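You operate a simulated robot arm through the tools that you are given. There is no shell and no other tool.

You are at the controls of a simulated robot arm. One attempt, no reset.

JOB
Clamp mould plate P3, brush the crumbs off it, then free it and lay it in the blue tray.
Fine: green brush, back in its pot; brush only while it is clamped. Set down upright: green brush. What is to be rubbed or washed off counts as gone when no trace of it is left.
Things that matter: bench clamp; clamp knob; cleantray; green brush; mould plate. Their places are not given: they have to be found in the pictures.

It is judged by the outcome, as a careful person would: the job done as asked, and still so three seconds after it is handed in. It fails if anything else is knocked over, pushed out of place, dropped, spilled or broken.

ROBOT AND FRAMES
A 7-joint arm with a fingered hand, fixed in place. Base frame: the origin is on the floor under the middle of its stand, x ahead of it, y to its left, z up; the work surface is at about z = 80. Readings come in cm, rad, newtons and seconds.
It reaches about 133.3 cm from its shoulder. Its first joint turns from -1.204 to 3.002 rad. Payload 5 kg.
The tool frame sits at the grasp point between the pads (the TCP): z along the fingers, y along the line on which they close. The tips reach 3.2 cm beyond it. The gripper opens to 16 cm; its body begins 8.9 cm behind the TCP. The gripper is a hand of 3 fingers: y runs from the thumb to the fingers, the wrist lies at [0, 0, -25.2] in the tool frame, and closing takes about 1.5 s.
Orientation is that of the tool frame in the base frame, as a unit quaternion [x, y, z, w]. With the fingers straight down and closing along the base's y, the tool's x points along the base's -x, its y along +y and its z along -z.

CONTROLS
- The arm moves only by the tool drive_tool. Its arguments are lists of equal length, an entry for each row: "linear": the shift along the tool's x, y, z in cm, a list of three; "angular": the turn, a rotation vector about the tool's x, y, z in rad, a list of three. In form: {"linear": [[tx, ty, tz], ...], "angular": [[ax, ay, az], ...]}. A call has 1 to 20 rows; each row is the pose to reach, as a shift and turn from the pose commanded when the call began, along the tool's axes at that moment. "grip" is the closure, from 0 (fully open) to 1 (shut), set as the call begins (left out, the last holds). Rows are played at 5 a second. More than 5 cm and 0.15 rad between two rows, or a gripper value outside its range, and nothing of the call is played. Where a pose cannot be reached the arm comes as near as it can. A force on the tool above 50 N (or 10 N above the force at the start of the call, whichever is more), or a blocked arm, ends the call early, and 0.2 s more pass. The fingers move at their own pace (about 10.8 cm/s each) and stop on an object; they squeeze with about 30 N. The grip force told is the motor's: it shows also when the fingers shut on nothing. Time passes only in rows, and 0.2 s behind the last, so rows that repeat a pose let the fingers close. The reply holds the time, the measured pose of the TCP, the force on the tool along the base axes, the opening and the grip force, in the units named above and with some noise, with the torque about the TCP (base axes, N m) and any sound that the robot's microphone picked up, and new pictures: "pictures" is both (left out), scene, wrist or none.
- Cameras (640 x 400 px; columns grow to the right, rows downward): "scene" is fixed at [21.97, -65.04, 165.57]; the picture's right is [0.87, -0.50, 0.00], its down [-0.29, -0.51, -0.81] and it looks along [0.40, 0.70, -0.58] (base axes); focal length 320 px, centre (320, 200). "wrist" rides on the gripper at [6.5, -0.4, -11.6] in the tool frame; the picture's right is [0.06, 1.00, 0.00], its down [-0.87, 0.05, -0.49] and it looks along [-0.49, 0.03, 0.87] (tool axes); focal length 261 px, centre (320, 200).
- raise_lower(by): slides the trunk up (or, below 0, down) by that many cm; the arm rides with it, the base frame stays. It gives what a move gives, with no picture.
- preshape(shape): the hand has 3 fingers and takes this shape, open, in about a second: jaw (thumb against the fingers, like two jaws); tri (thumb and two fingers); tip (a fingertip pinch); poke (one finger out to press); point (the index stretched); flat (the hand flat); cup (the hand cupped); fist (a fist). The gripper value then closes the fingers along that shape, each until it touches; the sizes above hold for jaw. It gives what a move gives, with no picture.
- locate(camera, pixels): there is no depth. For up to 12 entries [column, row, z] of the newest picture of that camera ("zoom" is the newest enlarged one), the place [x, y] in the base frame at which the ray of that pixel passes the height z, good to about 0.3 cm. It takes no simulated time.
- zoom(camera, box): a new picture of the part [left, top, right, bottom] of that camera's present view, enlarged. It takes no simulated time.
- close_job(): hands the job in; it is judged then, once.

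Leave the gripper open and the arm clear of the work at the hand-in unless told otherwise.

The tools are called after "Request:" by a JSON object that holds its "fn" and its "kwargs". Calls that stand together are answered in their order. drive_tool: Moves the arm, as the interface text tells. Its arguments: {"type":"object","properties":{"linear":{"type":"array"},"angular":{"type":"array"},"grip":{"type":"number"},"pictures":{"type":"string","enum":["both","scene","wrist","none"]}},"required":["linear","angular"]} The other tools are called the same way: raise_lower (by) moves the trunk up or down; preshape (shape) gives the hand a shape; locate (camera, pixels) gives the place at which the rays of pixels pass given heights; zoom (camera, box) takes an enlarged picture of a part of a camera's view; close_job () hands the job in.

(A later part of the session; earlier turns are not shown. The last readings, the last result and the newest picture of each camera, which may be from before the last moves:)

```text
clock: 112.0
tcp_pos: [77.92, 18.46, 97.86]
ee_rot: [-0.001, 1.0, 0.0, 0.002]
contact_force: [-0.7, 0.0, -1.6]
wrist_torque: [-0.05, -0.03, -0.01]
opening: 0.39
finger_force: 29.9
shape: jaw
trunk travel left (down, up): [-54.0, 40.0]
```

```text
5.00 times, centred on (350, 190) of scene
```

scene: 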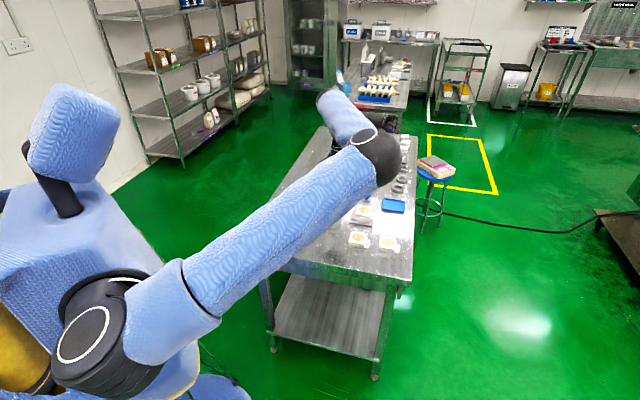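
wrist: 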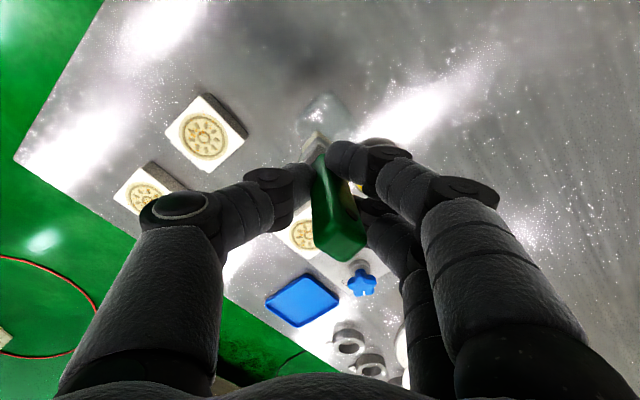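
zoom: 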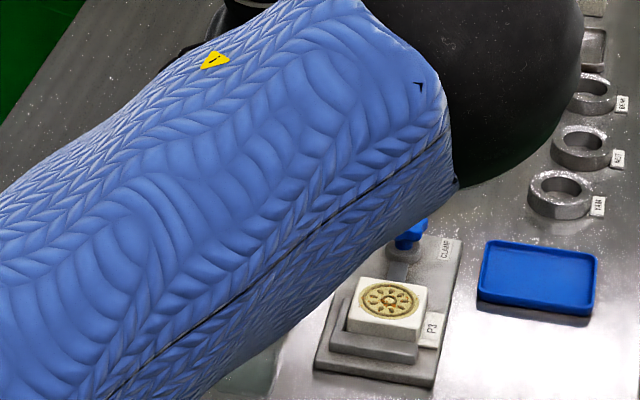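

The brush is out of the pot with a slight 4–5° lean. I'll correct the lean and turn the hand 45° so the knuckles stay away from the blue brush, while moving high over to the clamped plate at (91.0, 18.05).

Request:
{"fn": "drive_tool", "kwargs": {"linear": [[-2.2, -0.07, 0], [-4.4, -0.13, 0], [-6.6, -0.2, 0], [-8.8, -0.27, 0], [-11, -0.33, 0], [-13.1, -0.4, 0], [-13.1, -0.4, 0]], "angular": [[-0.0119, -0.0049, 0.1309], [-0.0237, -0.0098, 0.2617], [-0.0356, -0.0147, 0.3925], [-0.0474, -0.0196, 0.5233], [-0.0593, -0.0245, 0.6542], [-0.0711, -0.0294, 0.785], [-0.0711, -0.0294, 0.785]]}}

Request:
{"fn": "zoom", "kwargs": {"camera": "wrist", "box": [210, 60, 430, 260]}}

Request:
{"fn": "zoom", "kwargs": {"camera": "scene", "box": [320, 160, 400, 230]}}

```text
clock: 113.6
tcp_pos: [91.01, 18.14, 98.04]
ee_rot: [0.383, 0.923, 0.034, 0.017]
contact_force: [-0.3, 0.5, -0.8]
wrist_torque: [0.02, -0.02, 0.02]
opening: 0.38
finger_force: 30.0
shape: jaw
trunk travel left (down, up): [-54.0, 40.0]
```

scene: 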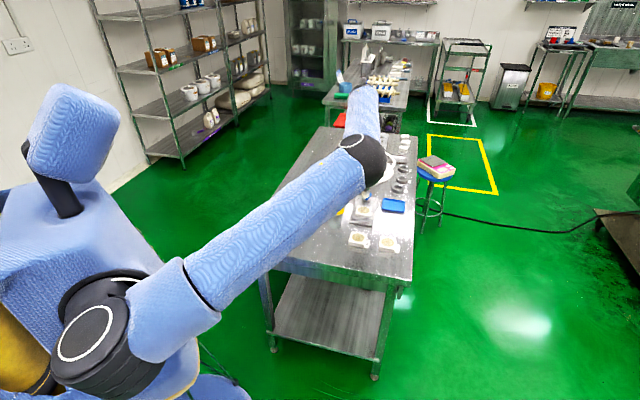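
wrist: 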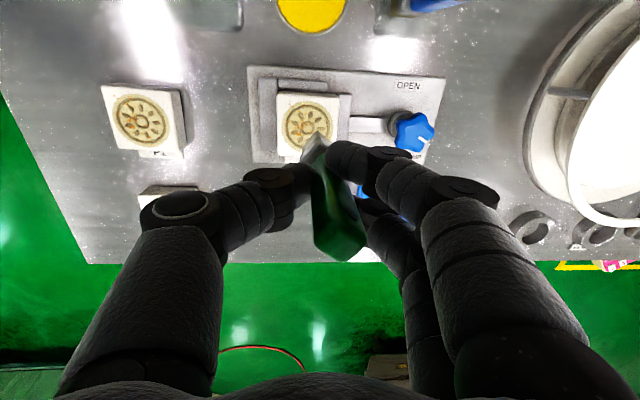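

```text
2.00 times, centred on (320, 160) of wrist
```

zoom: 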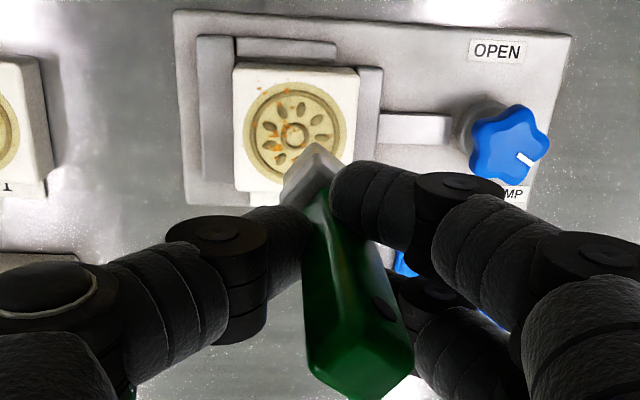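

```text
5.71 times, centred on (360, 195) of scene
```

zoom: 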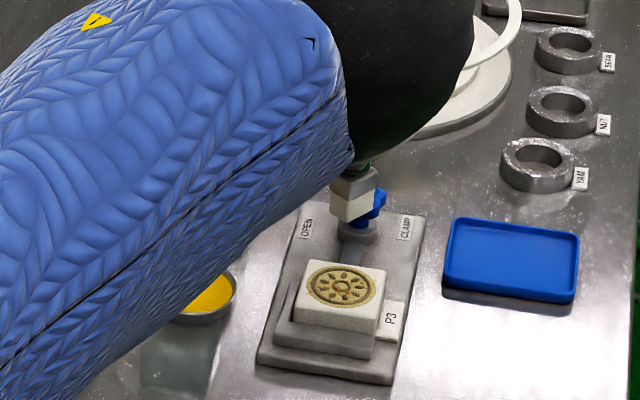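

The scene view shows the brush head with pale bristles at the bottom, hanging vertically. I'll locate it relative to the plate.

Request:
{"fn": "zoom", "kwargs": {"camera": "scene", "box": [350, 178, 385, 213]}}

Request:
{"fn": "locate", "kwargs": {"camera": "scene", "pixels": [[366.1, 196.4, 89.6], [366.1, 196.4, 89.2], [366.1, 196.4, 90.0]]}}

```text
11.43 times, centred on (368, 196) of scene
```

zoom: 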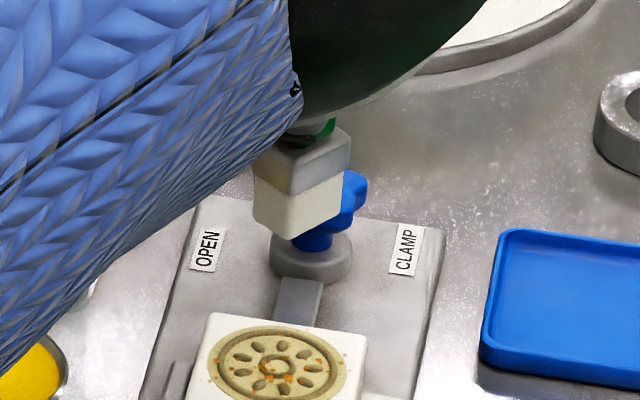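

```text
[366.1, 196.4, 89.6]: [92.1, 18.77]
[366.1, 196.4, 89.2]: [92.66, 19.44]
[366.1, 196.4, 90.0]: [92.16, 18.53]
```

The head is a square block about 2 cm wide with pale bristles. I'll lower it to about 1 cm above the plate and check the gap and centring.

Request:
{"fn": "drive_tool", "kwargs": {"linear": [[0.11, -0.1, 2], [0.13, -0.2, 4], [0.16, -0.36, 5.2], [0.16, -0.36, 5.2]], "angular": [[0, 0, 0], [0, 0, 0], [0, 0, 0], [0, 0, 0]]}}

Request:
{"fn": "zoom", "kwargs": {"camera": "scene", "box": [350, 188, 385, 223]}}

Request:
{"fn": "zoom", "kwargs": {"camera": "wrist", "box": [230, 60, 410, 220]}}

```text
clock: 114.6
tcp_pos: [90.86, 18.11, 92.84]
ee_rot: [0.381, 0.924, 0.035, 0.017]
contact_force: [0.0, 0.7, -0.2]
wrist_torque: [0.01, 0.04, 0.0]
opening: 0.38
finger_force: 30.4
shape: jaw
trunk travel left (down, up): [-54.0, 40.0]
```

scene: 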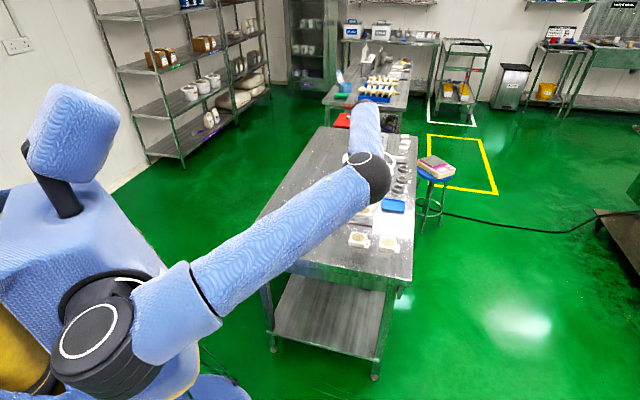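
wrist: 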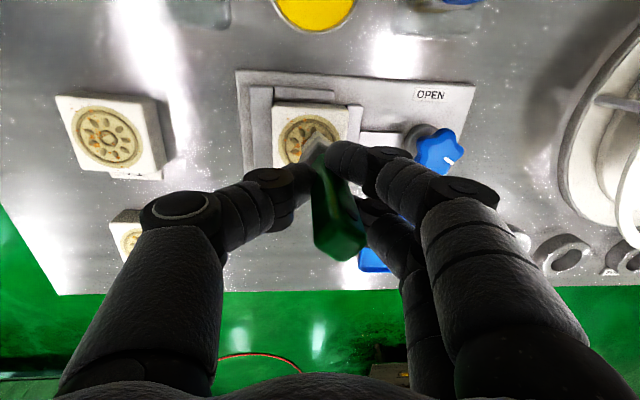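

```text
11.43 times, centred on (368, 206) of scene
```

zoom: 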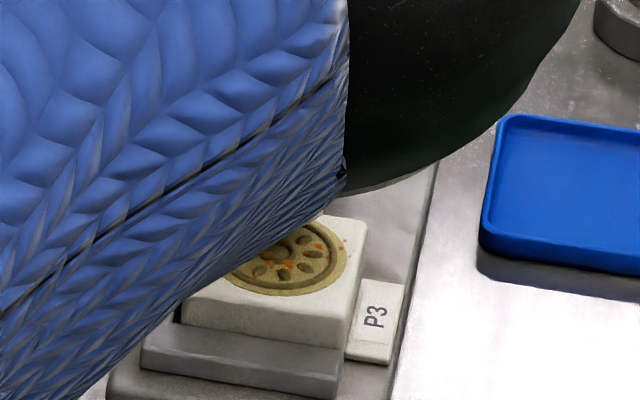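

```text
2.50 times, centred on (320, 140) of wrist
```

zoom: 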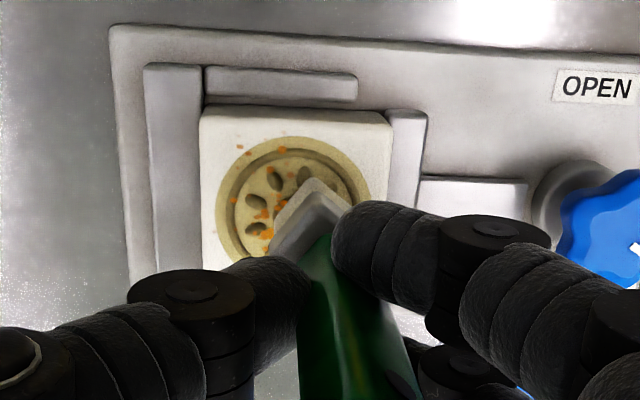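

The arm blocks the scene camera here, but the wrist view shows the brush tip over the plate, about 0.7 cm towards the knob. I'll lower in small increments to find contact.

Request:
{"fn": "drive_tool", "kwargs": {"linear": [[0, -0.62, 0.15], [0, -0.63, 0.3], [0, -0.64, 0.45], [0, -0.64, 0.45]], "angular": [[0, 0, 0], [0, 0, 0], [0, 0, 0], [0, 0, 0]], "pictures": "none"}}

```text
clock: 115.6
tcp_pos: [90.47, 17.79, 92.28]
ee_rot: [0.382, 0.923, 0.035, 0.016]
contact_force: [-0.6, -0.6, -0.2]
wrist_torque: [0.0, 0.02, 0.0]
opening: 0.41
finger_force: 30.6
shape: jaw
trunk travel left (down, up): [-54.0, 40.0]
```

Request:
{"fn": "drive_tool", "kwargs": {"linear": [[0, -0.01, 0.1], [0, -0.015, 0.2], [0, -0.02, 0.3], [0, -0.02, 0.3]], "angular": [[0, 0, 0], [0, 0, 0], [0, 0, 0], [0, 0, 0]], "pictures": "wrist"}}

Request:
{"fn": "zoom", "kwargs": {"camera": "wrist", "box": [230, 60, 410, 220]}}

```text
clock: 116.6
tcp_pos: [90.51, 17.78, 91.94]
ee_rot: [0.382, 0.923, 0.034, 0.017]
contact_force: [-0.7, 0.3, -0.7]
wrist_torque: [0.01, 0.02, -0.02]
opening: 0.4
finger_force: 29.8
shape: jaw
trunk travel left (down, up): [-54.0, 40.0]
```

wrist: 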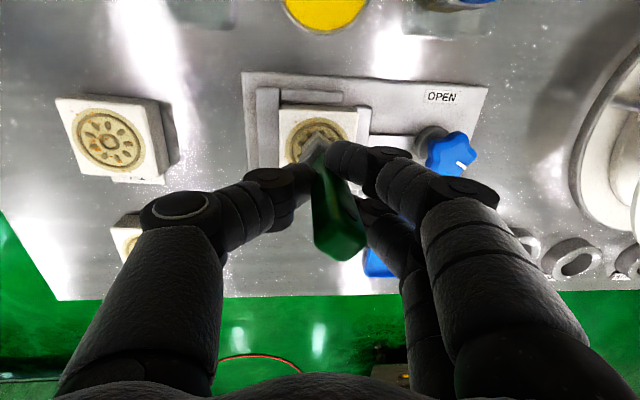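

```text
2.50 times, centred on (320, 140) of wrist
```

zoom: 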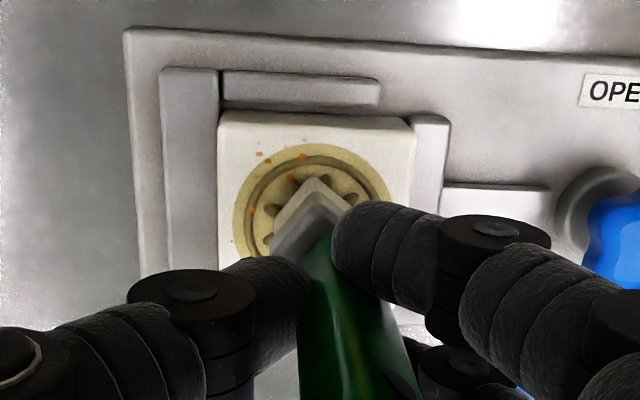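

No force yet. I'll go a little lower.

Request:
{"fn": "drive_tool", "kwargs": {"linear": [[0, -0.01, 0.1], [0, -0.015, 0.2], [0, -0.015, 0.2]], "angular": [[0, 0, 0], [0, 0, 0], [0, 0, 0]], "pictures": "none"}}

```text
clock: 117.4
tcp_pos: [90.53, 17.69, 91.83]
ee_rot: [0.382, 0.923, 0.035, 0.016]
contact_force: [1.1, 1.0, 6.1]
wrist_torque: [0.04, -0.01, 0.0]
opening: 0.42
finger_force: 30.0
shape: jaw
trunk travel left (down, up): [-54.0, 40.0]
```

Contact at TCP z≈91.8 (6 N). I'll ease up slightly and begin brushing: overlapping strokes along the clamp axis, first the centre and the rail side.

Request:
{"fn": "drive_tool", "kwargs": {"linear": [[0, 1.2, 0.063], [0, 2.39, 0.156], [0.9, 2.39, 0.156], [0.9, 1.2, 0.063], [0.9, 0, -0.03], [0.9, -1.2, -0.123], [0.9, -2.39, -0.216], [1.8, -2.39, -0.216], [1.8, -1.2, -0.123], [1.8, 0, -0.03], [1.8, 1.2, 0.063], [1.8, 2.39, 0.156], [2.6, 2.39, 0.156], [2.6, 1.2, 0.063], [2.6, 0, -0.03], [2.6, -1.2, -0.123], [2.6, -2.39, -0.216], [1.3, -2.39, -0.216], [0, -2.39, -0.216], [0, -1.2, -0.123]], "angular": [[0, 0, 0], [0, 0, 0], [0, 0, 0], [0, 0, 0], [0, 0, 0], [0, 0, 0], [0, 0, 0], [0, 0, 0], [0, 0, 0], [0, 0, 0], [0, 0, 0], [0, 0, 0], [0, 0, 0], [0, 0, 0], [0, 0, 0], [0, 0, 0], [0, 0, 0], [0, 0, 0], [0, 0, 0], [0, 0, 0]], "pictures": "wrist"}}

Request:
{"fn": "zoom", "kwargs": {"camera": "wrist", "box": [230, 60, 410, 220]}}

```text
clock: 121.6
tcp_pos: [89.67, 16.92, 91.81]
ee_rot: [0.382, 0.924, 0.034, 0.016]
contact_force: [-1.6, -0.9, 3.6]
wrist_torque: [-0.01, 0.01, -0.02]
opening: 0.44
finger_force: 29.6
shape: jaw
trunk travel left (down, up): [-54.0, 40.0]
```

wrist: 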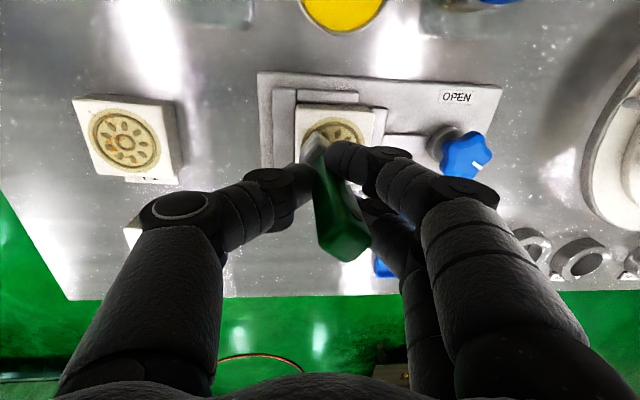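

```text
2.50 times, centred on (320, 140) of wrist
```

zoom: 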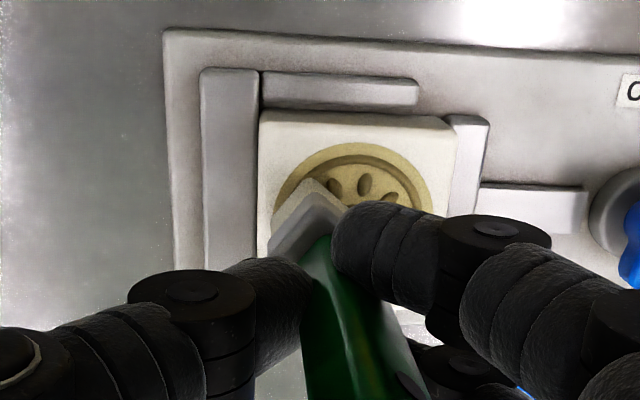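

The visible part of the plate is already clean and the plate hasn't moved. I'll continue with the centre and the tag side.

Request:
{"fn": "drive_tool", "kwargs": {"linear": [[-0.5, -1.2, -0.093], [-0.5, 0, 0], [-0.5, 1.2, 0.093], [-0.5, 2.39, 0.186], [-0.5, 3.59, 0.279], [-1.1, 3.59, 0.279], [-1.1, 2.39, 0.186], [-1.1, 1.2, 0.093], [-1.1, 0, 0], [-1.1, -1.2, -0.093], [-2.1, -1.2, -0.093], [-2.1, 0, 0], [-2.1, 1.2, 0.093], [-2.1, 2.39, 0.186], [-2.1, 3.59, 0.279], [-1.6, 3.59, 0.279], [-1.6, 1.2, 0.093], [-1.6, -1.2, -0.093], [0, 0, 0], [0, 1.2, 0.093]], "angular": [[0, 0, 0], [0, 0, 0], [0, 0, 0], [0, 0, 0], [0, 0, 0], [0, 0, 0], [0, 0, 0], [0, 0, 0], [0, 0, 0], [0, 0, 0], [0, 0, 0], [0, 0, 0], [0, 0, 0], [0, 0, 0], [0, 0, 0], [0, 0, 0], [0, 0, 0], [0, 0, 0], [0, 0, 0], [0, 0, 0]], "pictures": "wrist"}}

Request:
{"fn": "zoom", "kwargs": {"camera": "wrist", "box": [230, 60, 410, 220]}}

```text
clock: 125.8
tcp_pos: [90.41, 17.74, 91.75]
ee_rot: [0.383, 0.923, 0.035, 0.016]
contact_force: [-1.9, -0.3, 4.4]
wrist_torque: [0.04, 0.01, -0.02]
opening: 0.45
finger_force: 29.7
shape: jaw
trunk travel left (down, up): [-54.0, 40.0]
```

wrist: 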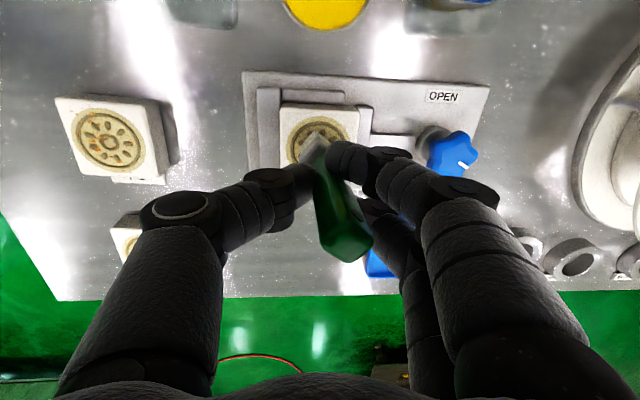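

```text
2.50 times, centred on (320, 140) of wrist
```

zoom: 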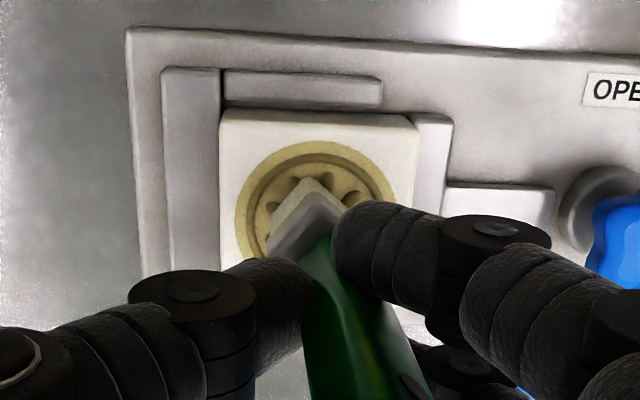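

I'll lift off and step aside to inspect the plate surface.

Request:
{"fn": "drive_tool", "kwargs": {"linear": [[0, -0.1, -1], [0, -0.25, -3], [0, -0.45, -5.5], [-2.5, -0.45, -5.5], [-5, -0.45, -5.5], [-5, -0.45, -5.5]], "angular": [[0, 0, 0], [0, 0, 0], [0, 0, 0], [0, 0, 0], [0, 0, 0], [0, 0, 0]]}}

Request:
{"fn": "zoom", "kwargs": {"camera": "wrist", "box": [240, 30, 380, 140]}}

Request:
{"fn": "zoom", "kwargs": {"camera": "scene", "box": [345, 185, 395, 225]}}

```text
clock: 127.2
tcp_pos: [93.42, 13.66, 97.1]
ee_rot: [0.381, 0.924, 0.034, 0.016]
contact_force: [0.8, -0.3, -1.2]
wrist_torque: [0.0, 0.04, 0.01]
opening: 0.43
finger_force: 30.3
shape: jaw
trunk travel left (down, up): [-54.0, 40.0]
```

scene: 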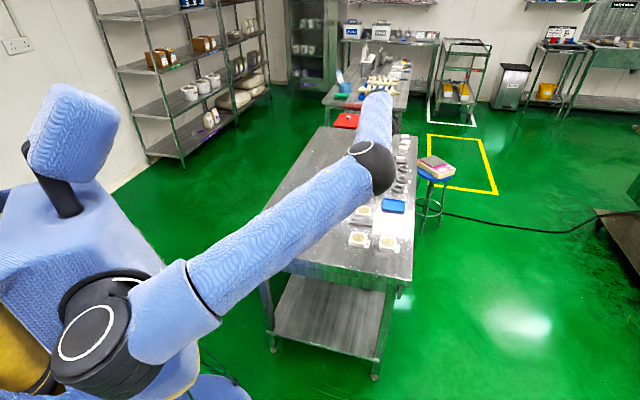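
wrist: 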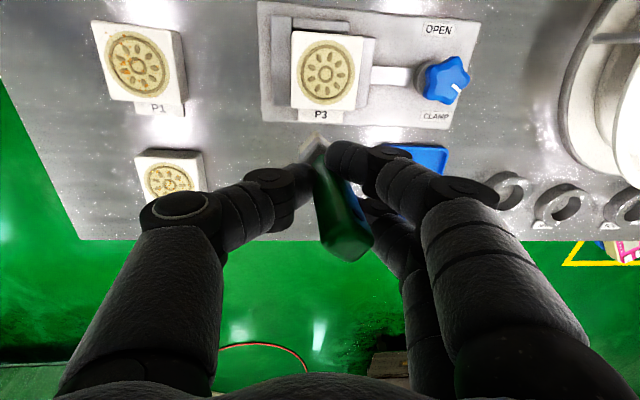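

```text
3.64 times, centred on (310, 85) of wrist
```

zoom: 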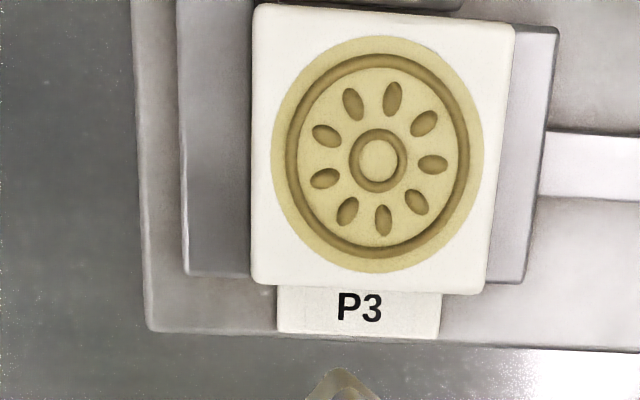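

```text
10.00 times, centred on (370, 205) of scene
```

zoom: 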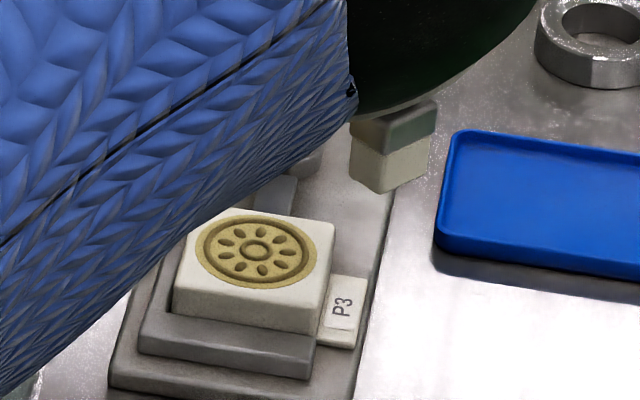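

P3 looks completely clean. I'll check at maximum zoom for any faint traces.

Request:
{"fn": "zoom", "kwargs": {"camera": "wrist", "box": [288, 28, 372, 112]}}

Request:
{"fn": "zoom", "kwargs": {"camera": "scene", "box": [355, 203, 380, 222]}}

```text
4.76 times, centred on (330, 70) of wrist
```

zoom: 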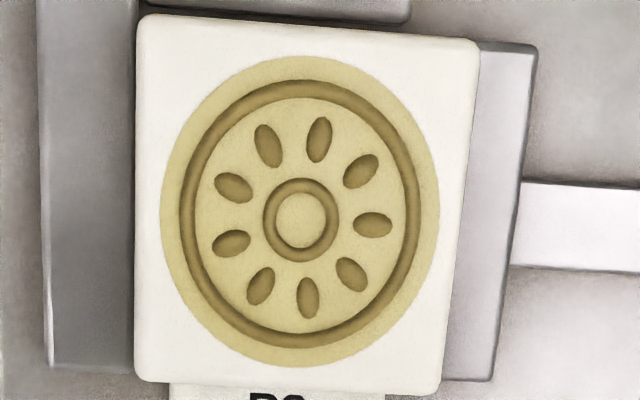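

```text
16.00 times, centred on (368, 212) of scene
```

zoom: 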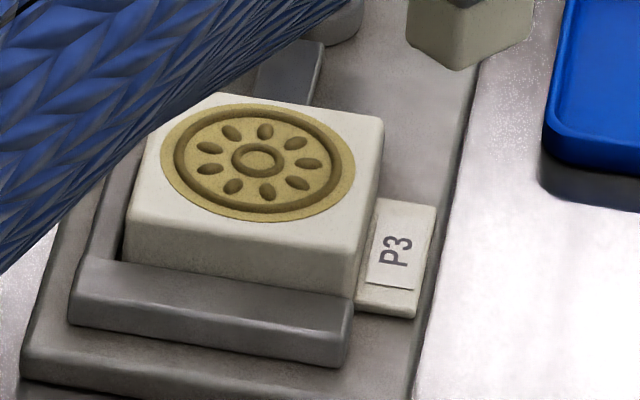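

P3 is spotless. Now I'll return the brush: move high back to the pot, turning the hand back to its pick-up angle on the way.

Request:
{"fn": "drive_tool", "kwargs": {"linear": [[2.43, -1.28, -0.6], [4.85, -2.56, -1.0], [7.28, -3.84, -1.3], [9.71, -5.12, -1.5], [12.13, -6.4, -1.6], [14.56, -7.68, -1.67], [14.56, -7.68, -1.67]], "angular": [[-0.0006, 0.0102, -0.1304], [-0.0013, 0.0203, -0.2609], [-0.0019, 0.0305, -0.3913], [-0.0025, 0.0406, -0.5217], [-0.0032, 0.0508, -0.6522], [-0.0038, 0.0609, -0.7826], [-0.0038, 0.0609, -0.7826]]}}

Request:
{"fn": "zoom", "kwargs": {"camera": "wrist", "box": [230, 60, 410, 220]}}

Request:
{"fn": "zoom", "kwargs": {"camera": "scene", "box": [310, 175, 390, 235]}}

```text
clock: 128.8
tcp_pos: [77.63, 18.5, 98.24]
ee_rot: [0.0, 0.999, 0.039, 0.001]
contact_force: [-0.1, -0.2, -0.6]
wrist_torque: [0.0, 0.03, -0.02]
opening: 0.47
finger_force: 30.2
shape: jaw
trunk travel left (down, up): [-54.0, 40.0]
```

scene: 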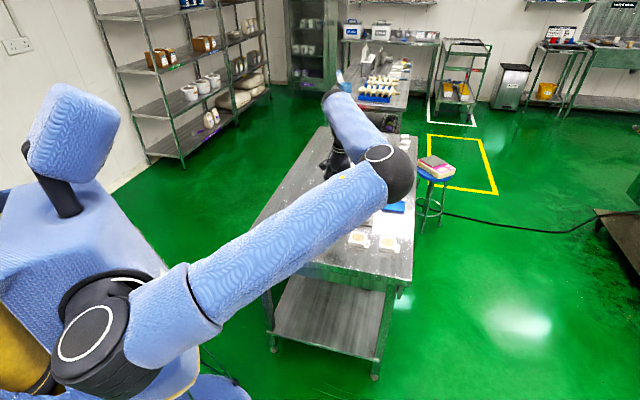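
wrist: 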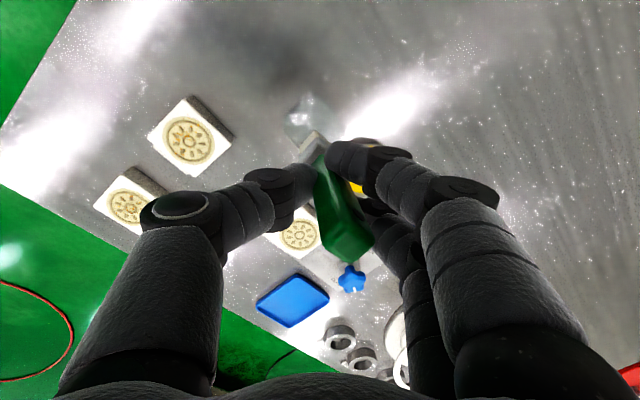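

```text
2.50 times, centred on (320, 140) of wrist
```

zoom: 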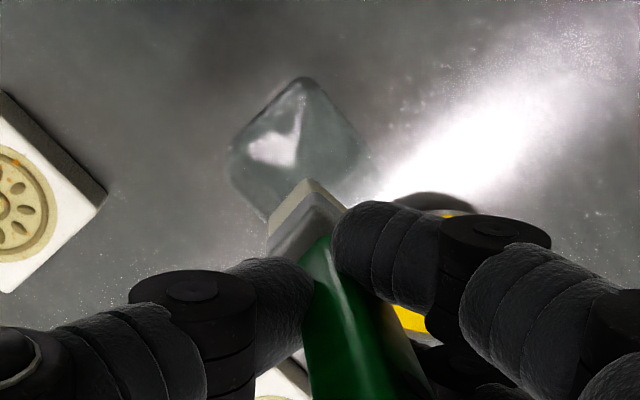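

```text
6.67 times, centred on (350, 205) of scene
```

zoom: 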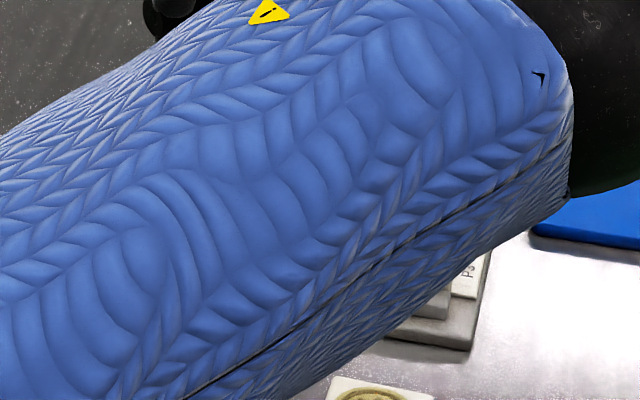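

The clear pot shows as a diamond, centred near (311,120), with the brush tip just in front. I'll locate both to align them.

Request:
{"fn": "zoom", "kwargs": {"camera": "wrist", "box": [270, 80, 360, 160]}}

Request:
{"fn": "locate", "kwargs": {"camera": "wrist", "pixels": [[310.8, 120, 82], [313.2, 91.2, 83.5], [340, 120, 83.5], [284, 120, 83.5], [313.2, 91.2, 80.2], [315.2, 132, 89.8], [315.2, 150, 89.8]]}}

```text
5.00 times, centred on (315, 120) of wrist
```

zoom: 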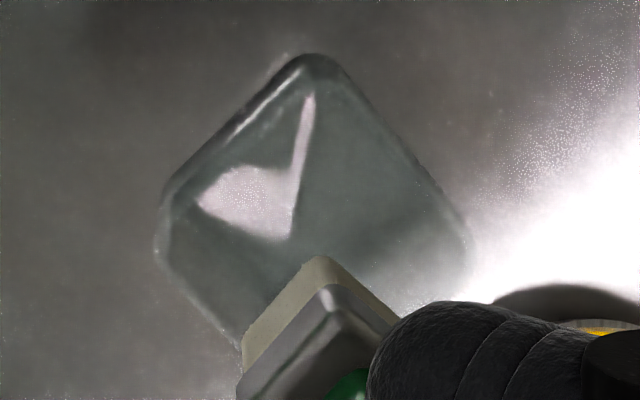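

```text
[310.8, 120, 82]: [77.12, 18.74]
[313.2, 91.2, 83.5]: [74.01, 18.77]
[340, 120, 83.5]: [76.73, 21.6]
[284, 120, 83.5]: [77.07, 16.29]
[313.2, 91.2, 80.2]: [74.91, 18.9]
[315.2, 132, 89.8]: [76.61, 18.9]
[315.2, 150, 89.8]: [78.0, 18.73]
```

Request:
{"fn": "locate", "kwargs": {"camera": "zoom", "pixels": [[318, 55, 80.2], [160, 195, 80.2], [158, 255, 83], [158, 255, 83.5], [158, 255, 84], [470, 240, 83.5], [470, 240, 80.2], [240, 345, 83.5], [318, 258, 89.8]]}}

```text
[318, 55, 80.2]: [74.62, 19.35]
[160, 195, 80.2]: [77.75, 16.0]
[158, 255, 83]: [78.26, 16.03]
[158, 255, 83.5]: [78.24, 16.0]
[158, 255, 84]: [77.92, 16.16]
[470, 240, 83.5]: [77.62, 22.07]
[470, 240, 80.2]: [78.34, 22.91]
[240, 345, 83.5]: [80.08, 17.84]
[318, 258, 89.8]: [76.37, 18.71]
```

The pot is centred at about (77.8, 19.1) with a 4 cm tall wall. The brush tip is near (77.9, 18.9). I'll shift 2 mm and lower to just above the rim, then check.

Request:
{"fn": "drive_tool", "kwargs": {"linear": [[0.05, 0.0, 1.8], [0.05, -0.1, 3.6], [0.05, -0.22, 5.2], [0.05, -0.22, 5.2]], "angular": [[0, 0, 0], [0, 0, 0], [0, 0, 0], [0, 0, 0]], "pictures": "wrist"}}

Request:
{"fn": "zoom", "kwargs": {"camera": "wrist", "box": [250, 70, 380, 170]}}

```text
clock: 129.8
tcp_pos: [77.54, 18.66, 93.06]
ee_rot: [0.0, 0.999, 0.039, 0.002]
contact_force: [-0.7, -0.8, 0.4]
wrist_torque: [0.01, 0.0, -0.02]
opening: 0.42
finger_force: 30.5
shape: jaw
trunk travel left (down, up): [-54.0, 40.0]
```

wrist: 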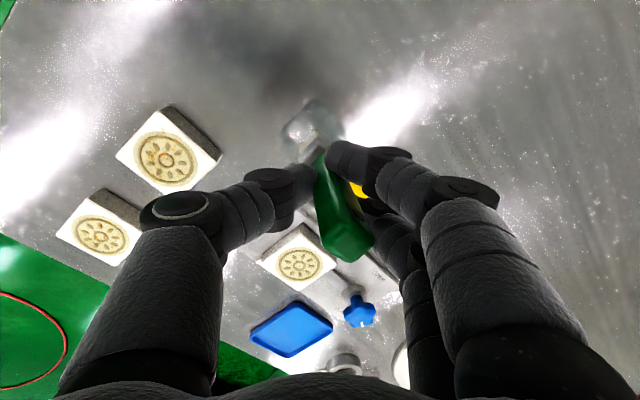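

```text
4.00 times, centred on (315, 120) of wrist
```

zoom: 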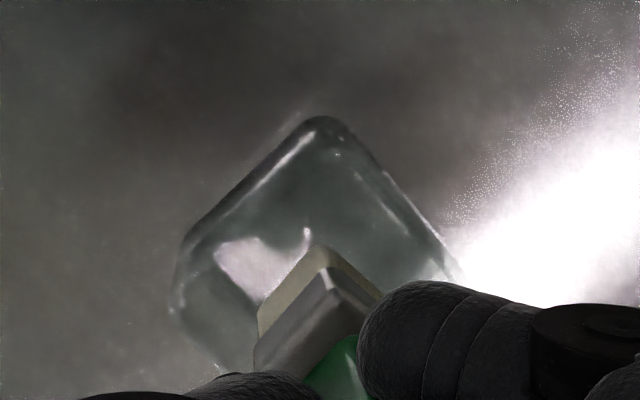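

The brush tip is centred over the pot opening. I'll lower it into the pot.

Request:
{"fn": "drive_tool", "kwargs": {"linear": [[0, -0.06, 0.8], [0, -0.125, 1.6], [0, -0.19, 2.4], [0, -0.25, 3.2], [0, -0.28, 3.6], [0, -0.28, 3.6]], "angular": [[0, 0, 0], [0, 0, 0], [0, 0, 0], [0, 0, 0], [0, 0, 0], [0, 0, 0]], "pictures": "wrist"}}

Request:
{"fn": "zoom", "kwargs": {"camera": "wrist", "box": [250, 70, 380, 170]}}

```text
clock: 131.2
tcp_pos: [77.66, 18.61, 89.43]
ee_rot: [0.0, 0.999, 0.038, 0.001]
contact_force: [-0.5, 0.2, -1.7]
wrist_torque: [0.03, -0.02, 0.0]
opening: 0.45
finger_force: 29.6
shape: jaw
trunk travel left (down, up): [-54.0, 40.0]
```

wrist: 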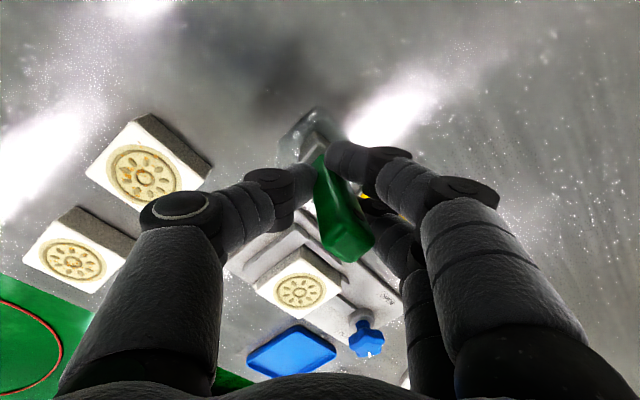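

```text
4.00 times, centred on (315, 120) of wrist
```

zoom: 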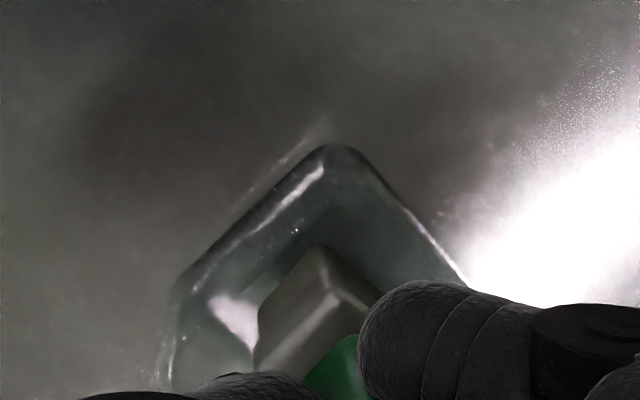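

The brush is inside the pot. I'll lower the last few millimetres until it touches the floor.

Request:
{"fn": "drive_tool", "kwargs": {"linear": [[0, -0.015, 0.2], [0, -0.03, 0.4], [0, -0.04, 0.5], [0, -0.04, 0.5]], "angular": [[0, 0, 0], [0, 0, 0], [0, 0, 0], [0, 0, 0]], "pictures": "none"}}

```text
clock: 132.2
tcp_pos: [77.61, 18.54, 88.89]
ee_rot: [0.0, 0.999, 0.039, 0.002]
contact_force: [0.4, 0.4, 0.2]
wrist_torque: [0.0, 0.0, -0.01]
opening: 0.44
finger_force: 29.4
shape: jaw
trunk travel left (down, up): [-54.0, 40.0]
```

Request:
{"fn": "drive_tool", "kwargs": {"linear": [[0, -0.008, 0.1], [0, -0.01, 0.14], [0, -0.01, 0.14]], "angular": [[0, 0, 0], [0, 0, 0], [0, 0, 0]], "pictures": "none"}}

```text
clock: 133.0
tcp_pos: [77.51, 18.74, 88.86]
ee_rot: [0.0, 0.999, 0.04, 0.002]
contact_force: [0.2, -0.5, -1.0]
wrist_torque: [-0.01, 0.0, 0.02]
opening: 0.41
finger_force: 30.3
shape: jaw
trunk travel left (down, up): [-54.0, 40.0]
```

Request:
{"fn": "drive_tool", "kwargs": {"linear": [[0, -0.008, 0.1], [0, -0.016, 0.2], [0, -0.016, 0.2]], "angular": [[0, 0, 0], [0, 0, 0], [0, 0, 0]], "pictures": "none"}}

```text
clock: 133.8
tcp_pos: [77.58, 18.66, 88.65]
ee_rot: [0.0, 0.999, 0.039, 0.001]
contact_force: [0.0, 0.2, -0.9]
wrist_torque: [-0.02, 0.02, 0.02]
opening: 0.45
finger_force: 29.7
shape: jaw
trunk travel left (down, up): [-54.0, 40.0]
```

Request:
{"fn": "drive_tool", "kwargs": {"linear": [[0, -0.008, 0.1], [0, -0.016, 0.2], [0, -0.016, 0.2]], "angular": [[0, 0, 0], [0, 0, 0], [0, 0, 0]], "pictures": "none"}}

```text
clock: 134.6
tcp_pos: [77.52, 18.52, 88.46]
ee_rot: [0.0, 0.999, 0.038, 0.001]
contact_force: [-0.7, -1.3, 3.7]
wrist_torque: [0.02, -0.03, 0.03]
opening: 0.44
finger_force: 30.1
shape: jaw
trunk travel left (down, up): [-54.0, 40.0]
```

Touching the floor (3.7 N). I'll open the fingers partly and check the brush stands upright.

Request:
{"fn": "drive_tool", "kwargs": {"linear": [[0, 0, 0], [0, 0, 0], [0, 0, 0]], "angular": [[0, 0, 0], [0, 0, 0], [0, 0, 0]], "grip": 0.84, "pictures": "wrist"}}

Request:
{"fn": "zoom", "kwargs": {"camera": "wrist", "box": [230, 90, 410, 270]}}

```text
clock: 135.4
tcp_pos: [77.67, 18.48, 88.43]
ee_rot: [0.0, 0.999, 0.038, 0.002]
contact_force: [-1.0, -0.6, -0.4]
wrist_torque: [0.01, 0.01, -0.04]
opening: 2.53
finger_force: 0.0
shape: jaw
trunk travel left (down, up): [-54.0, 40.0]
```

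wrist: 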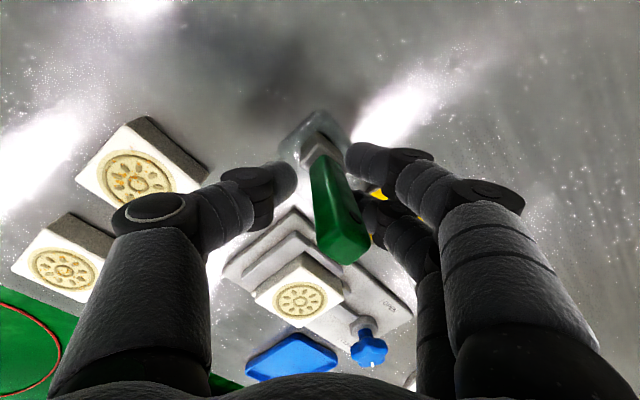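

```text
2.22 times, centred on (320, 180) of wrist
```

zoom: 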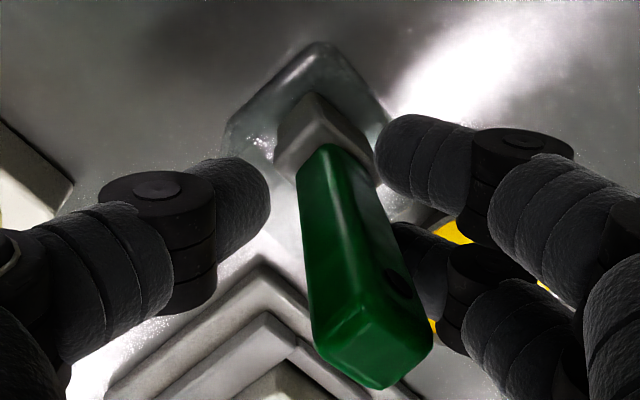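

The handle lines run straight to the vertical vanishing point, so the brush is upright. I'll open wider and rise straight up.

Request:
{"fn": "drive_tool", "kwargs": {"linear": [[0, 0, 0], [0, 0, 0], [0, 0, 0], [0, 0.16, -2], [0, 0.39, -5], [0, 0.7, -9], [0, 0.94, -12], [0, 0.94, -12]], "angular": [[0, 0, 0], [0, 0, 0], [0, 0, 0], [0, 0, 0], [0, 0, 0], [0, 0, 0], [0, 0, 0], [0, 0, 0]], "grip": 0.6}}

Request:
{"fn": "zoom", "kwargs": {"camera": "wrist", "box": [260, 70, 380, 180]}}

```text
clock: 137.2
tcp_pos: [77.63, 18.59, 100.42]
ee_rot: [0.0, 0.999, 0.04, 0.002]
contact_force: [-0.2, 0.4, -0.2]
wrist_torque: [0.01, -0.01, 0.02]
opening: 6.35
finger_force: 0.1
shape: jaw
trunk travel left (down, up): [-54.0, 40.0]
```

scene: 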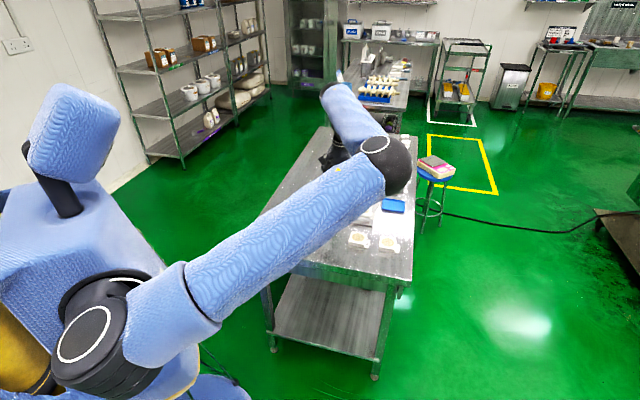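
wrist: 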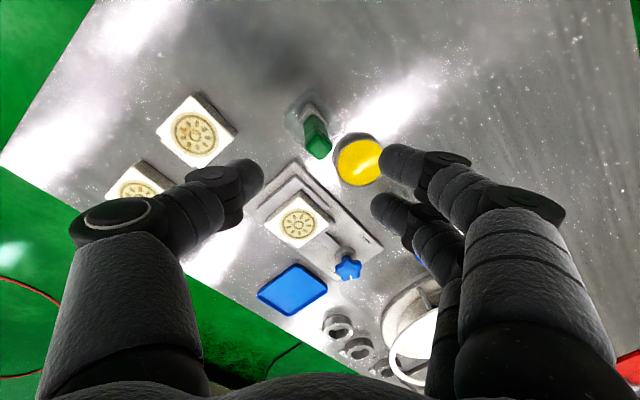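

```text
3.64 times, centred on (320, 125) of wrist
```

zoom: 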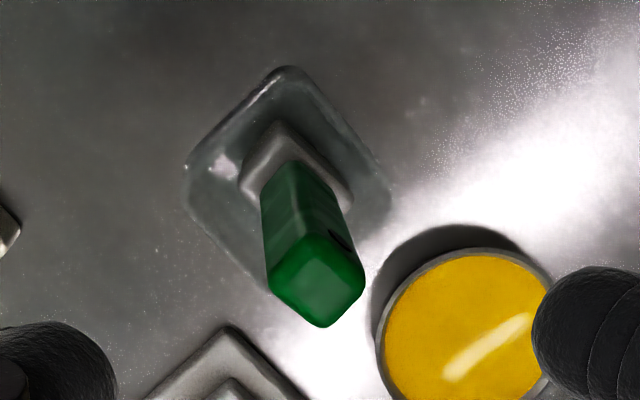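

The brush is back in its pot, upright and centred. Next I'll free the plate: move over the knob with the small outward tilt, with the thumb placed so I can turn about 120° counter-clockwise in one stroke.

Request:
{"fn": "drive_tool", "kwargs": {"linear": [[-1.34, 0.43, 0.1], [-2.69, 0.85, 0.2], [-4.03, 1.28, 0.35], [-5.38, 1.7, 0.5], [-6.72, 2.13, 0.7], [-8.07, 2.55, 0.9], [-9.41, 2.98, 1.15], [-10.75, 3.41, 1.4], [-12.1, 3.83, 1.7], [-13.44, 4.26, 2.0], [-14.79, 4.68, 2.3], [-16.13, 5.11, 2.6], [-17.48, 5.53, 2.9], [-18.82, 5.96, 3.2], [-18.82, 5.96, 3.2]], "angular": [[-0.0082, -0.007, 0.1358], [-0.0164, -0.014, 0.2715], [-0.0245, -0.0211, 0.4073], [-0.0327, -0.0281, 0.5431], [-0.0409, -0.0351, 0.6788], [-0.0491, -0.0421, 0.8146], [-0.0573, -0.0492, 0.9504], [-0.0654, -0.0562, 1.0861], [-0.0736, -0.0632, 1.2219], [-0.0818, -0.0702, 1.3576], [-0.09, -0.0772, 1.4934], [-0.0981, -0.0843, 1.6292], [-0.1063, -0.0913, 1.7649], [-0.1145, -0.0983, 1.9007], [-0.1145, -0.0983, 1.9007]], "grip": 0.62}}

Request:
{"fn": "zoom", "kwargs": {"camera": "wrist", "box": [260, 90, 380, 190]}}

Request:
{"fn": "zoom", "kwargs": {"camera": "scene", "box": [320, 175, 400, 235]}}

```text
clock: 140.4
tcp_pos: [96.39, 24.66, 97.9]
ee_rot: [0.814, 0.576, 0.074, 0.011]
contact_force: [-0.4, -0.6, -0.6]
wrist_torque: [0.01, -0.04, 0.01]
opening: 6.16
finger_force: 0.1
shape: jaw
trunk travel left (down, up): [-54.0, 40.0]
```

scene: 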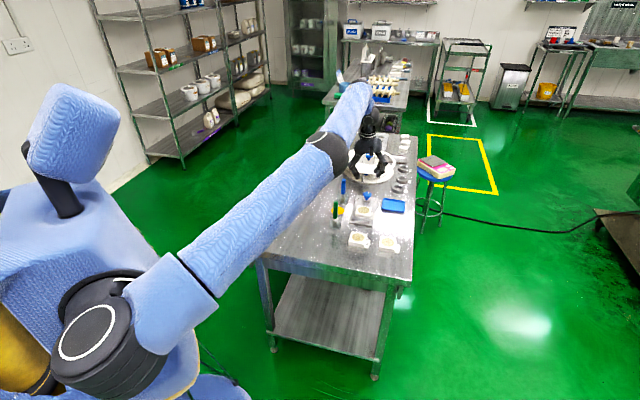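
wrist: 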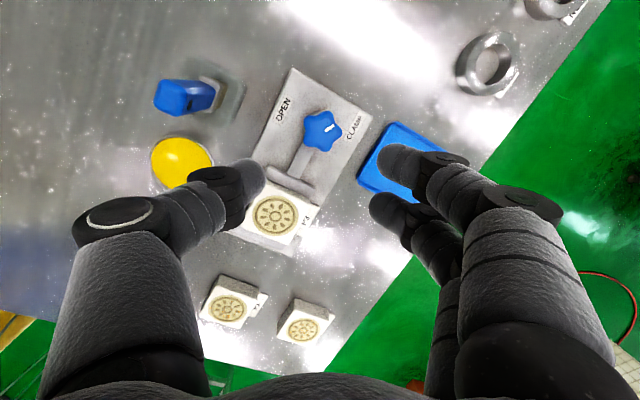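

```text
4.00 times, centred on (320, 140) of wrist
```

zoom: 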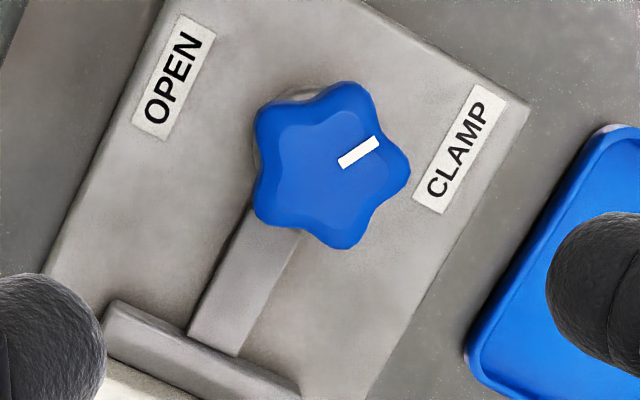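

```text
6.67 times, centred on (360, 205) of scene
```

zoom: 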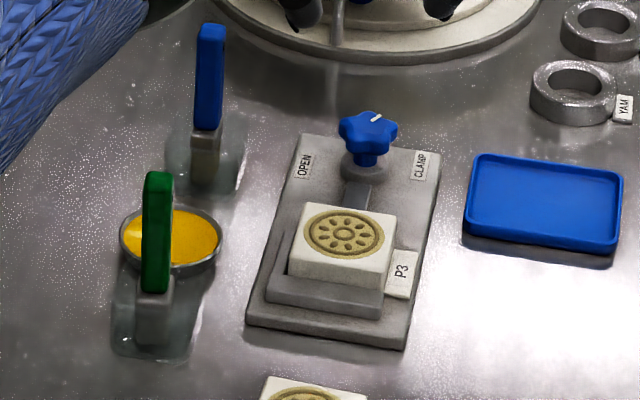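

The valley faces the thumb side. I'll descend around the knob.

Request:
{"fn": "drive_tool", "kwargs": {"linear": [[0.05, 0, 3], [0.05, 0, 6], [0.05, 0, 9], [0.05, 0, 11.1], [0.05, 0, 11.1]], "angular": [[0, 0, 0], [0, 0, 0], [0, 0, 0], [0, 0, 0], [0, 0, 0]], "pictures": "wrist"}}

Request:
{"fn": "zoom", "kwargs": {"camera": "wrist", "box": [220, 100, 440, 260]}}

```text
clock: 141.6
tcp_pos: [97.89, 25.59, 86.66]
ee_rot: [0.813, 0.577, 0.073, 0.011]
contact_force: [-0.3, -0.2, -0.5]
wrist_torque: [0.02, 0.0, -0.02]
opening: 6.1
finger_force: 0.0
shape: jaw
trunk travel left (down, up): [-54.0, 40.0]
```

wrist: 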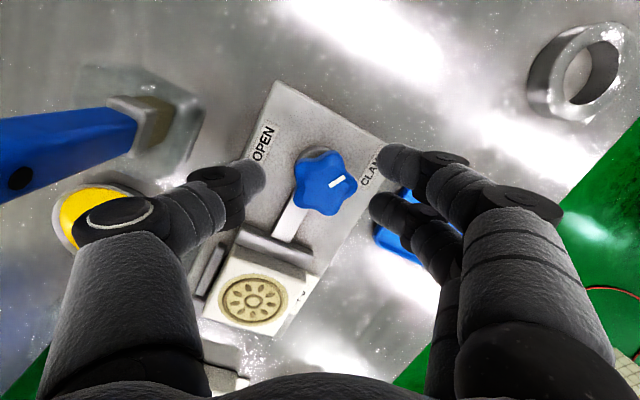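

```text
2.50 times, centred on (330, 180) of wrist
```

zoom: 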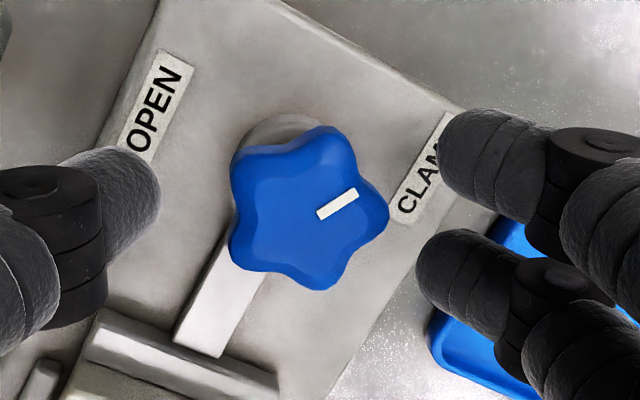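

The knob is centred, with the valley facing the thumb. I'll close on it.

Request:
{"fn": "drive_tool", "kwargs": {"linear": [[0, 0, 0], [0, 0, 0], [0, 0, 0], [0, 0, 0], [0, 0, 0], [0, 0, 0]], "angular": [[0, 0, 0], [0, 0, 0], [0, 0, 0], [0, 0, 0], [0, 0, 0], [0, 0, 0]], "grip": 1.0, "pictures": "none"}}

Request:
{"fn": "drive_tool", "kwargs": {"linear": [[0, 0, 0], [0, 0, 0], [0, 0, 0], [0, 0, 0], [0, 0, 0]], "angular": [[0, 0, -0.1], [0, 0, -0.2], [0, 0, -0.3], [0, 0, -0.4], [0, 0, -0.4]], "pictures": "wrist"}}

Request:
{"fn": "zoom", "kwargs": {"camera": "wrist", "box": [190, 90, 450, 290]}}

```text
clock: 143.0
tcp_pos: [97.84, 25.44, 86.71]
ee_rot: [0.814, 0.577, 0.072, 0.011]
contact_force: [-1.5, 1.2, -4.2]
wrist_torque: [-0.01, 0.11, 0.0]
opening: 2.56
finger_force: 29.9
shape: jaw
trunk travel left (down, up): [-54.0, 40.0]
```

```text
clock: 144.2
tcp_pos: [97.83, 25.55, 86.76]
ee_rot: [0.683, 0.727, 0.068, 0.024]
contact_force: [-8.9, -6.0, -8.5]
wrist_torque: [-0.08, 0.62, -0.03]
opening: 2.52
finger_force: 30.3
shape: jaw
trunk travel left (down, up): [-54.0, 40.0]
```

wrist: 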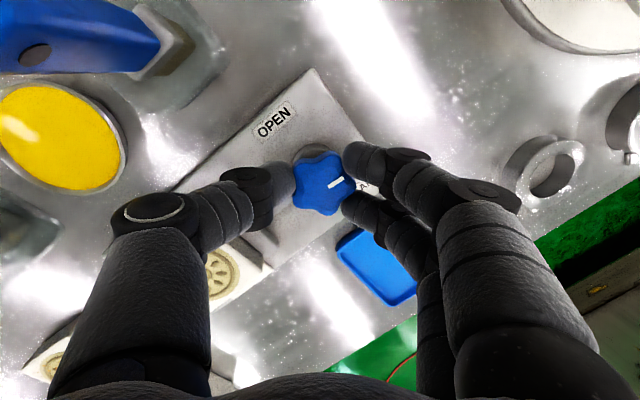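

```text
2.00 times, centred on (320, 190) of wrist
```

zoom: 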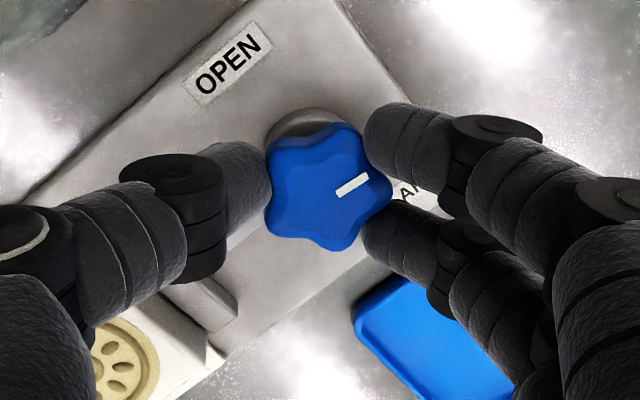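

The knob turns counter-clockwise with the hand. I'll re-centre slightly to relieve the side force and continue.

Request:
{"fn": "drive_tool", "kwargs": {"linear": [[-0.06, -0.1, 0.03], [-0.06, -0.1, 0.03], [-0.06, -0.1, 0.03], [-0.06, -0.1, 0.03], [-0.06, -0.1, 0.03], [-0.06, -0.1, 0.03]], "angular": [[0, 0, 0], [0, 0, -0.1], [0, 0, -0.2], [0, 0, -0.3], [0, 0, -0.4], [0, 0, -0.4]], "pictures": "wrist"}}

Request:
{"fn": "zoom", "kwargs": {"camera": "wrist", "box": [150, 60, 450, 290]}}

```text
clock: 145.6
tcp_pos: [97.76, 25.55, 86.71]
ee_rot: [0.525, 0.848, 0.062, 0.038]
contact_force: [-7.2, -7.8, -6.1]
wrist_torque: [-0.13, 0.54, -0.02]
opening: 2.5
finger_force: 30.5
shape: jaw
trunk travel left (down, up): [-54.0, 40.0]
```

wrist: 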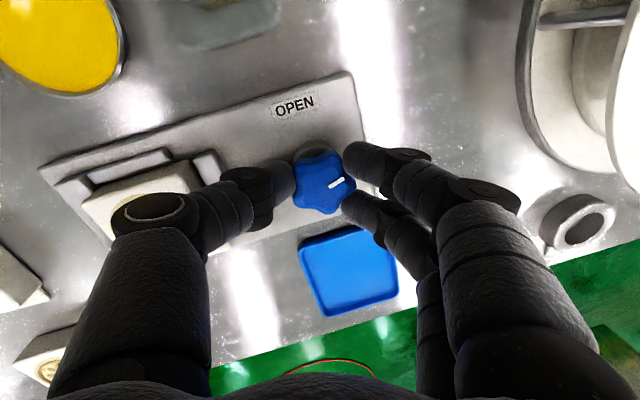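

```text
1.74 times, centred on (300, 175) of wrist
```

zoom: 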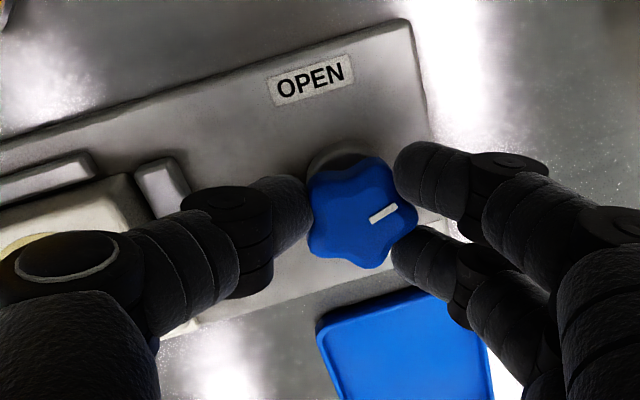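

Request:
{"fn": "drive_tool", "kwargs": {"linear": [[-0.04, -0.1, 0.04], [-0.04, -0.1, 0.04], [-0.04, -0.1, 0.04], [-0.04, -0.1, 0.04], [-0.04, -0.1, 0.04], [-0.04, -0.1, 0.04]], "angular": [[0, 0, 0], [0, 0, -0.12], [0, 0, -0.24], [0, 0, -0.36], [0, 0, -0.48], [0, 0, -0.48]], "pictures": "none"}}

```text
clock: 147.0
tcp_pos: [97.75, 25.3, 86.69]
ee_rot: [0.307, 0.949, 0.052, 0.052]
contact_force: [1.2, -9.2, -0.1]
wrist_torque: [-0.21, 0.4, -0.07]
opening: 2.51
finger_force: 29.9
shape: jaw
trunk travel left (down, up): [-54.0, 40.0]
```

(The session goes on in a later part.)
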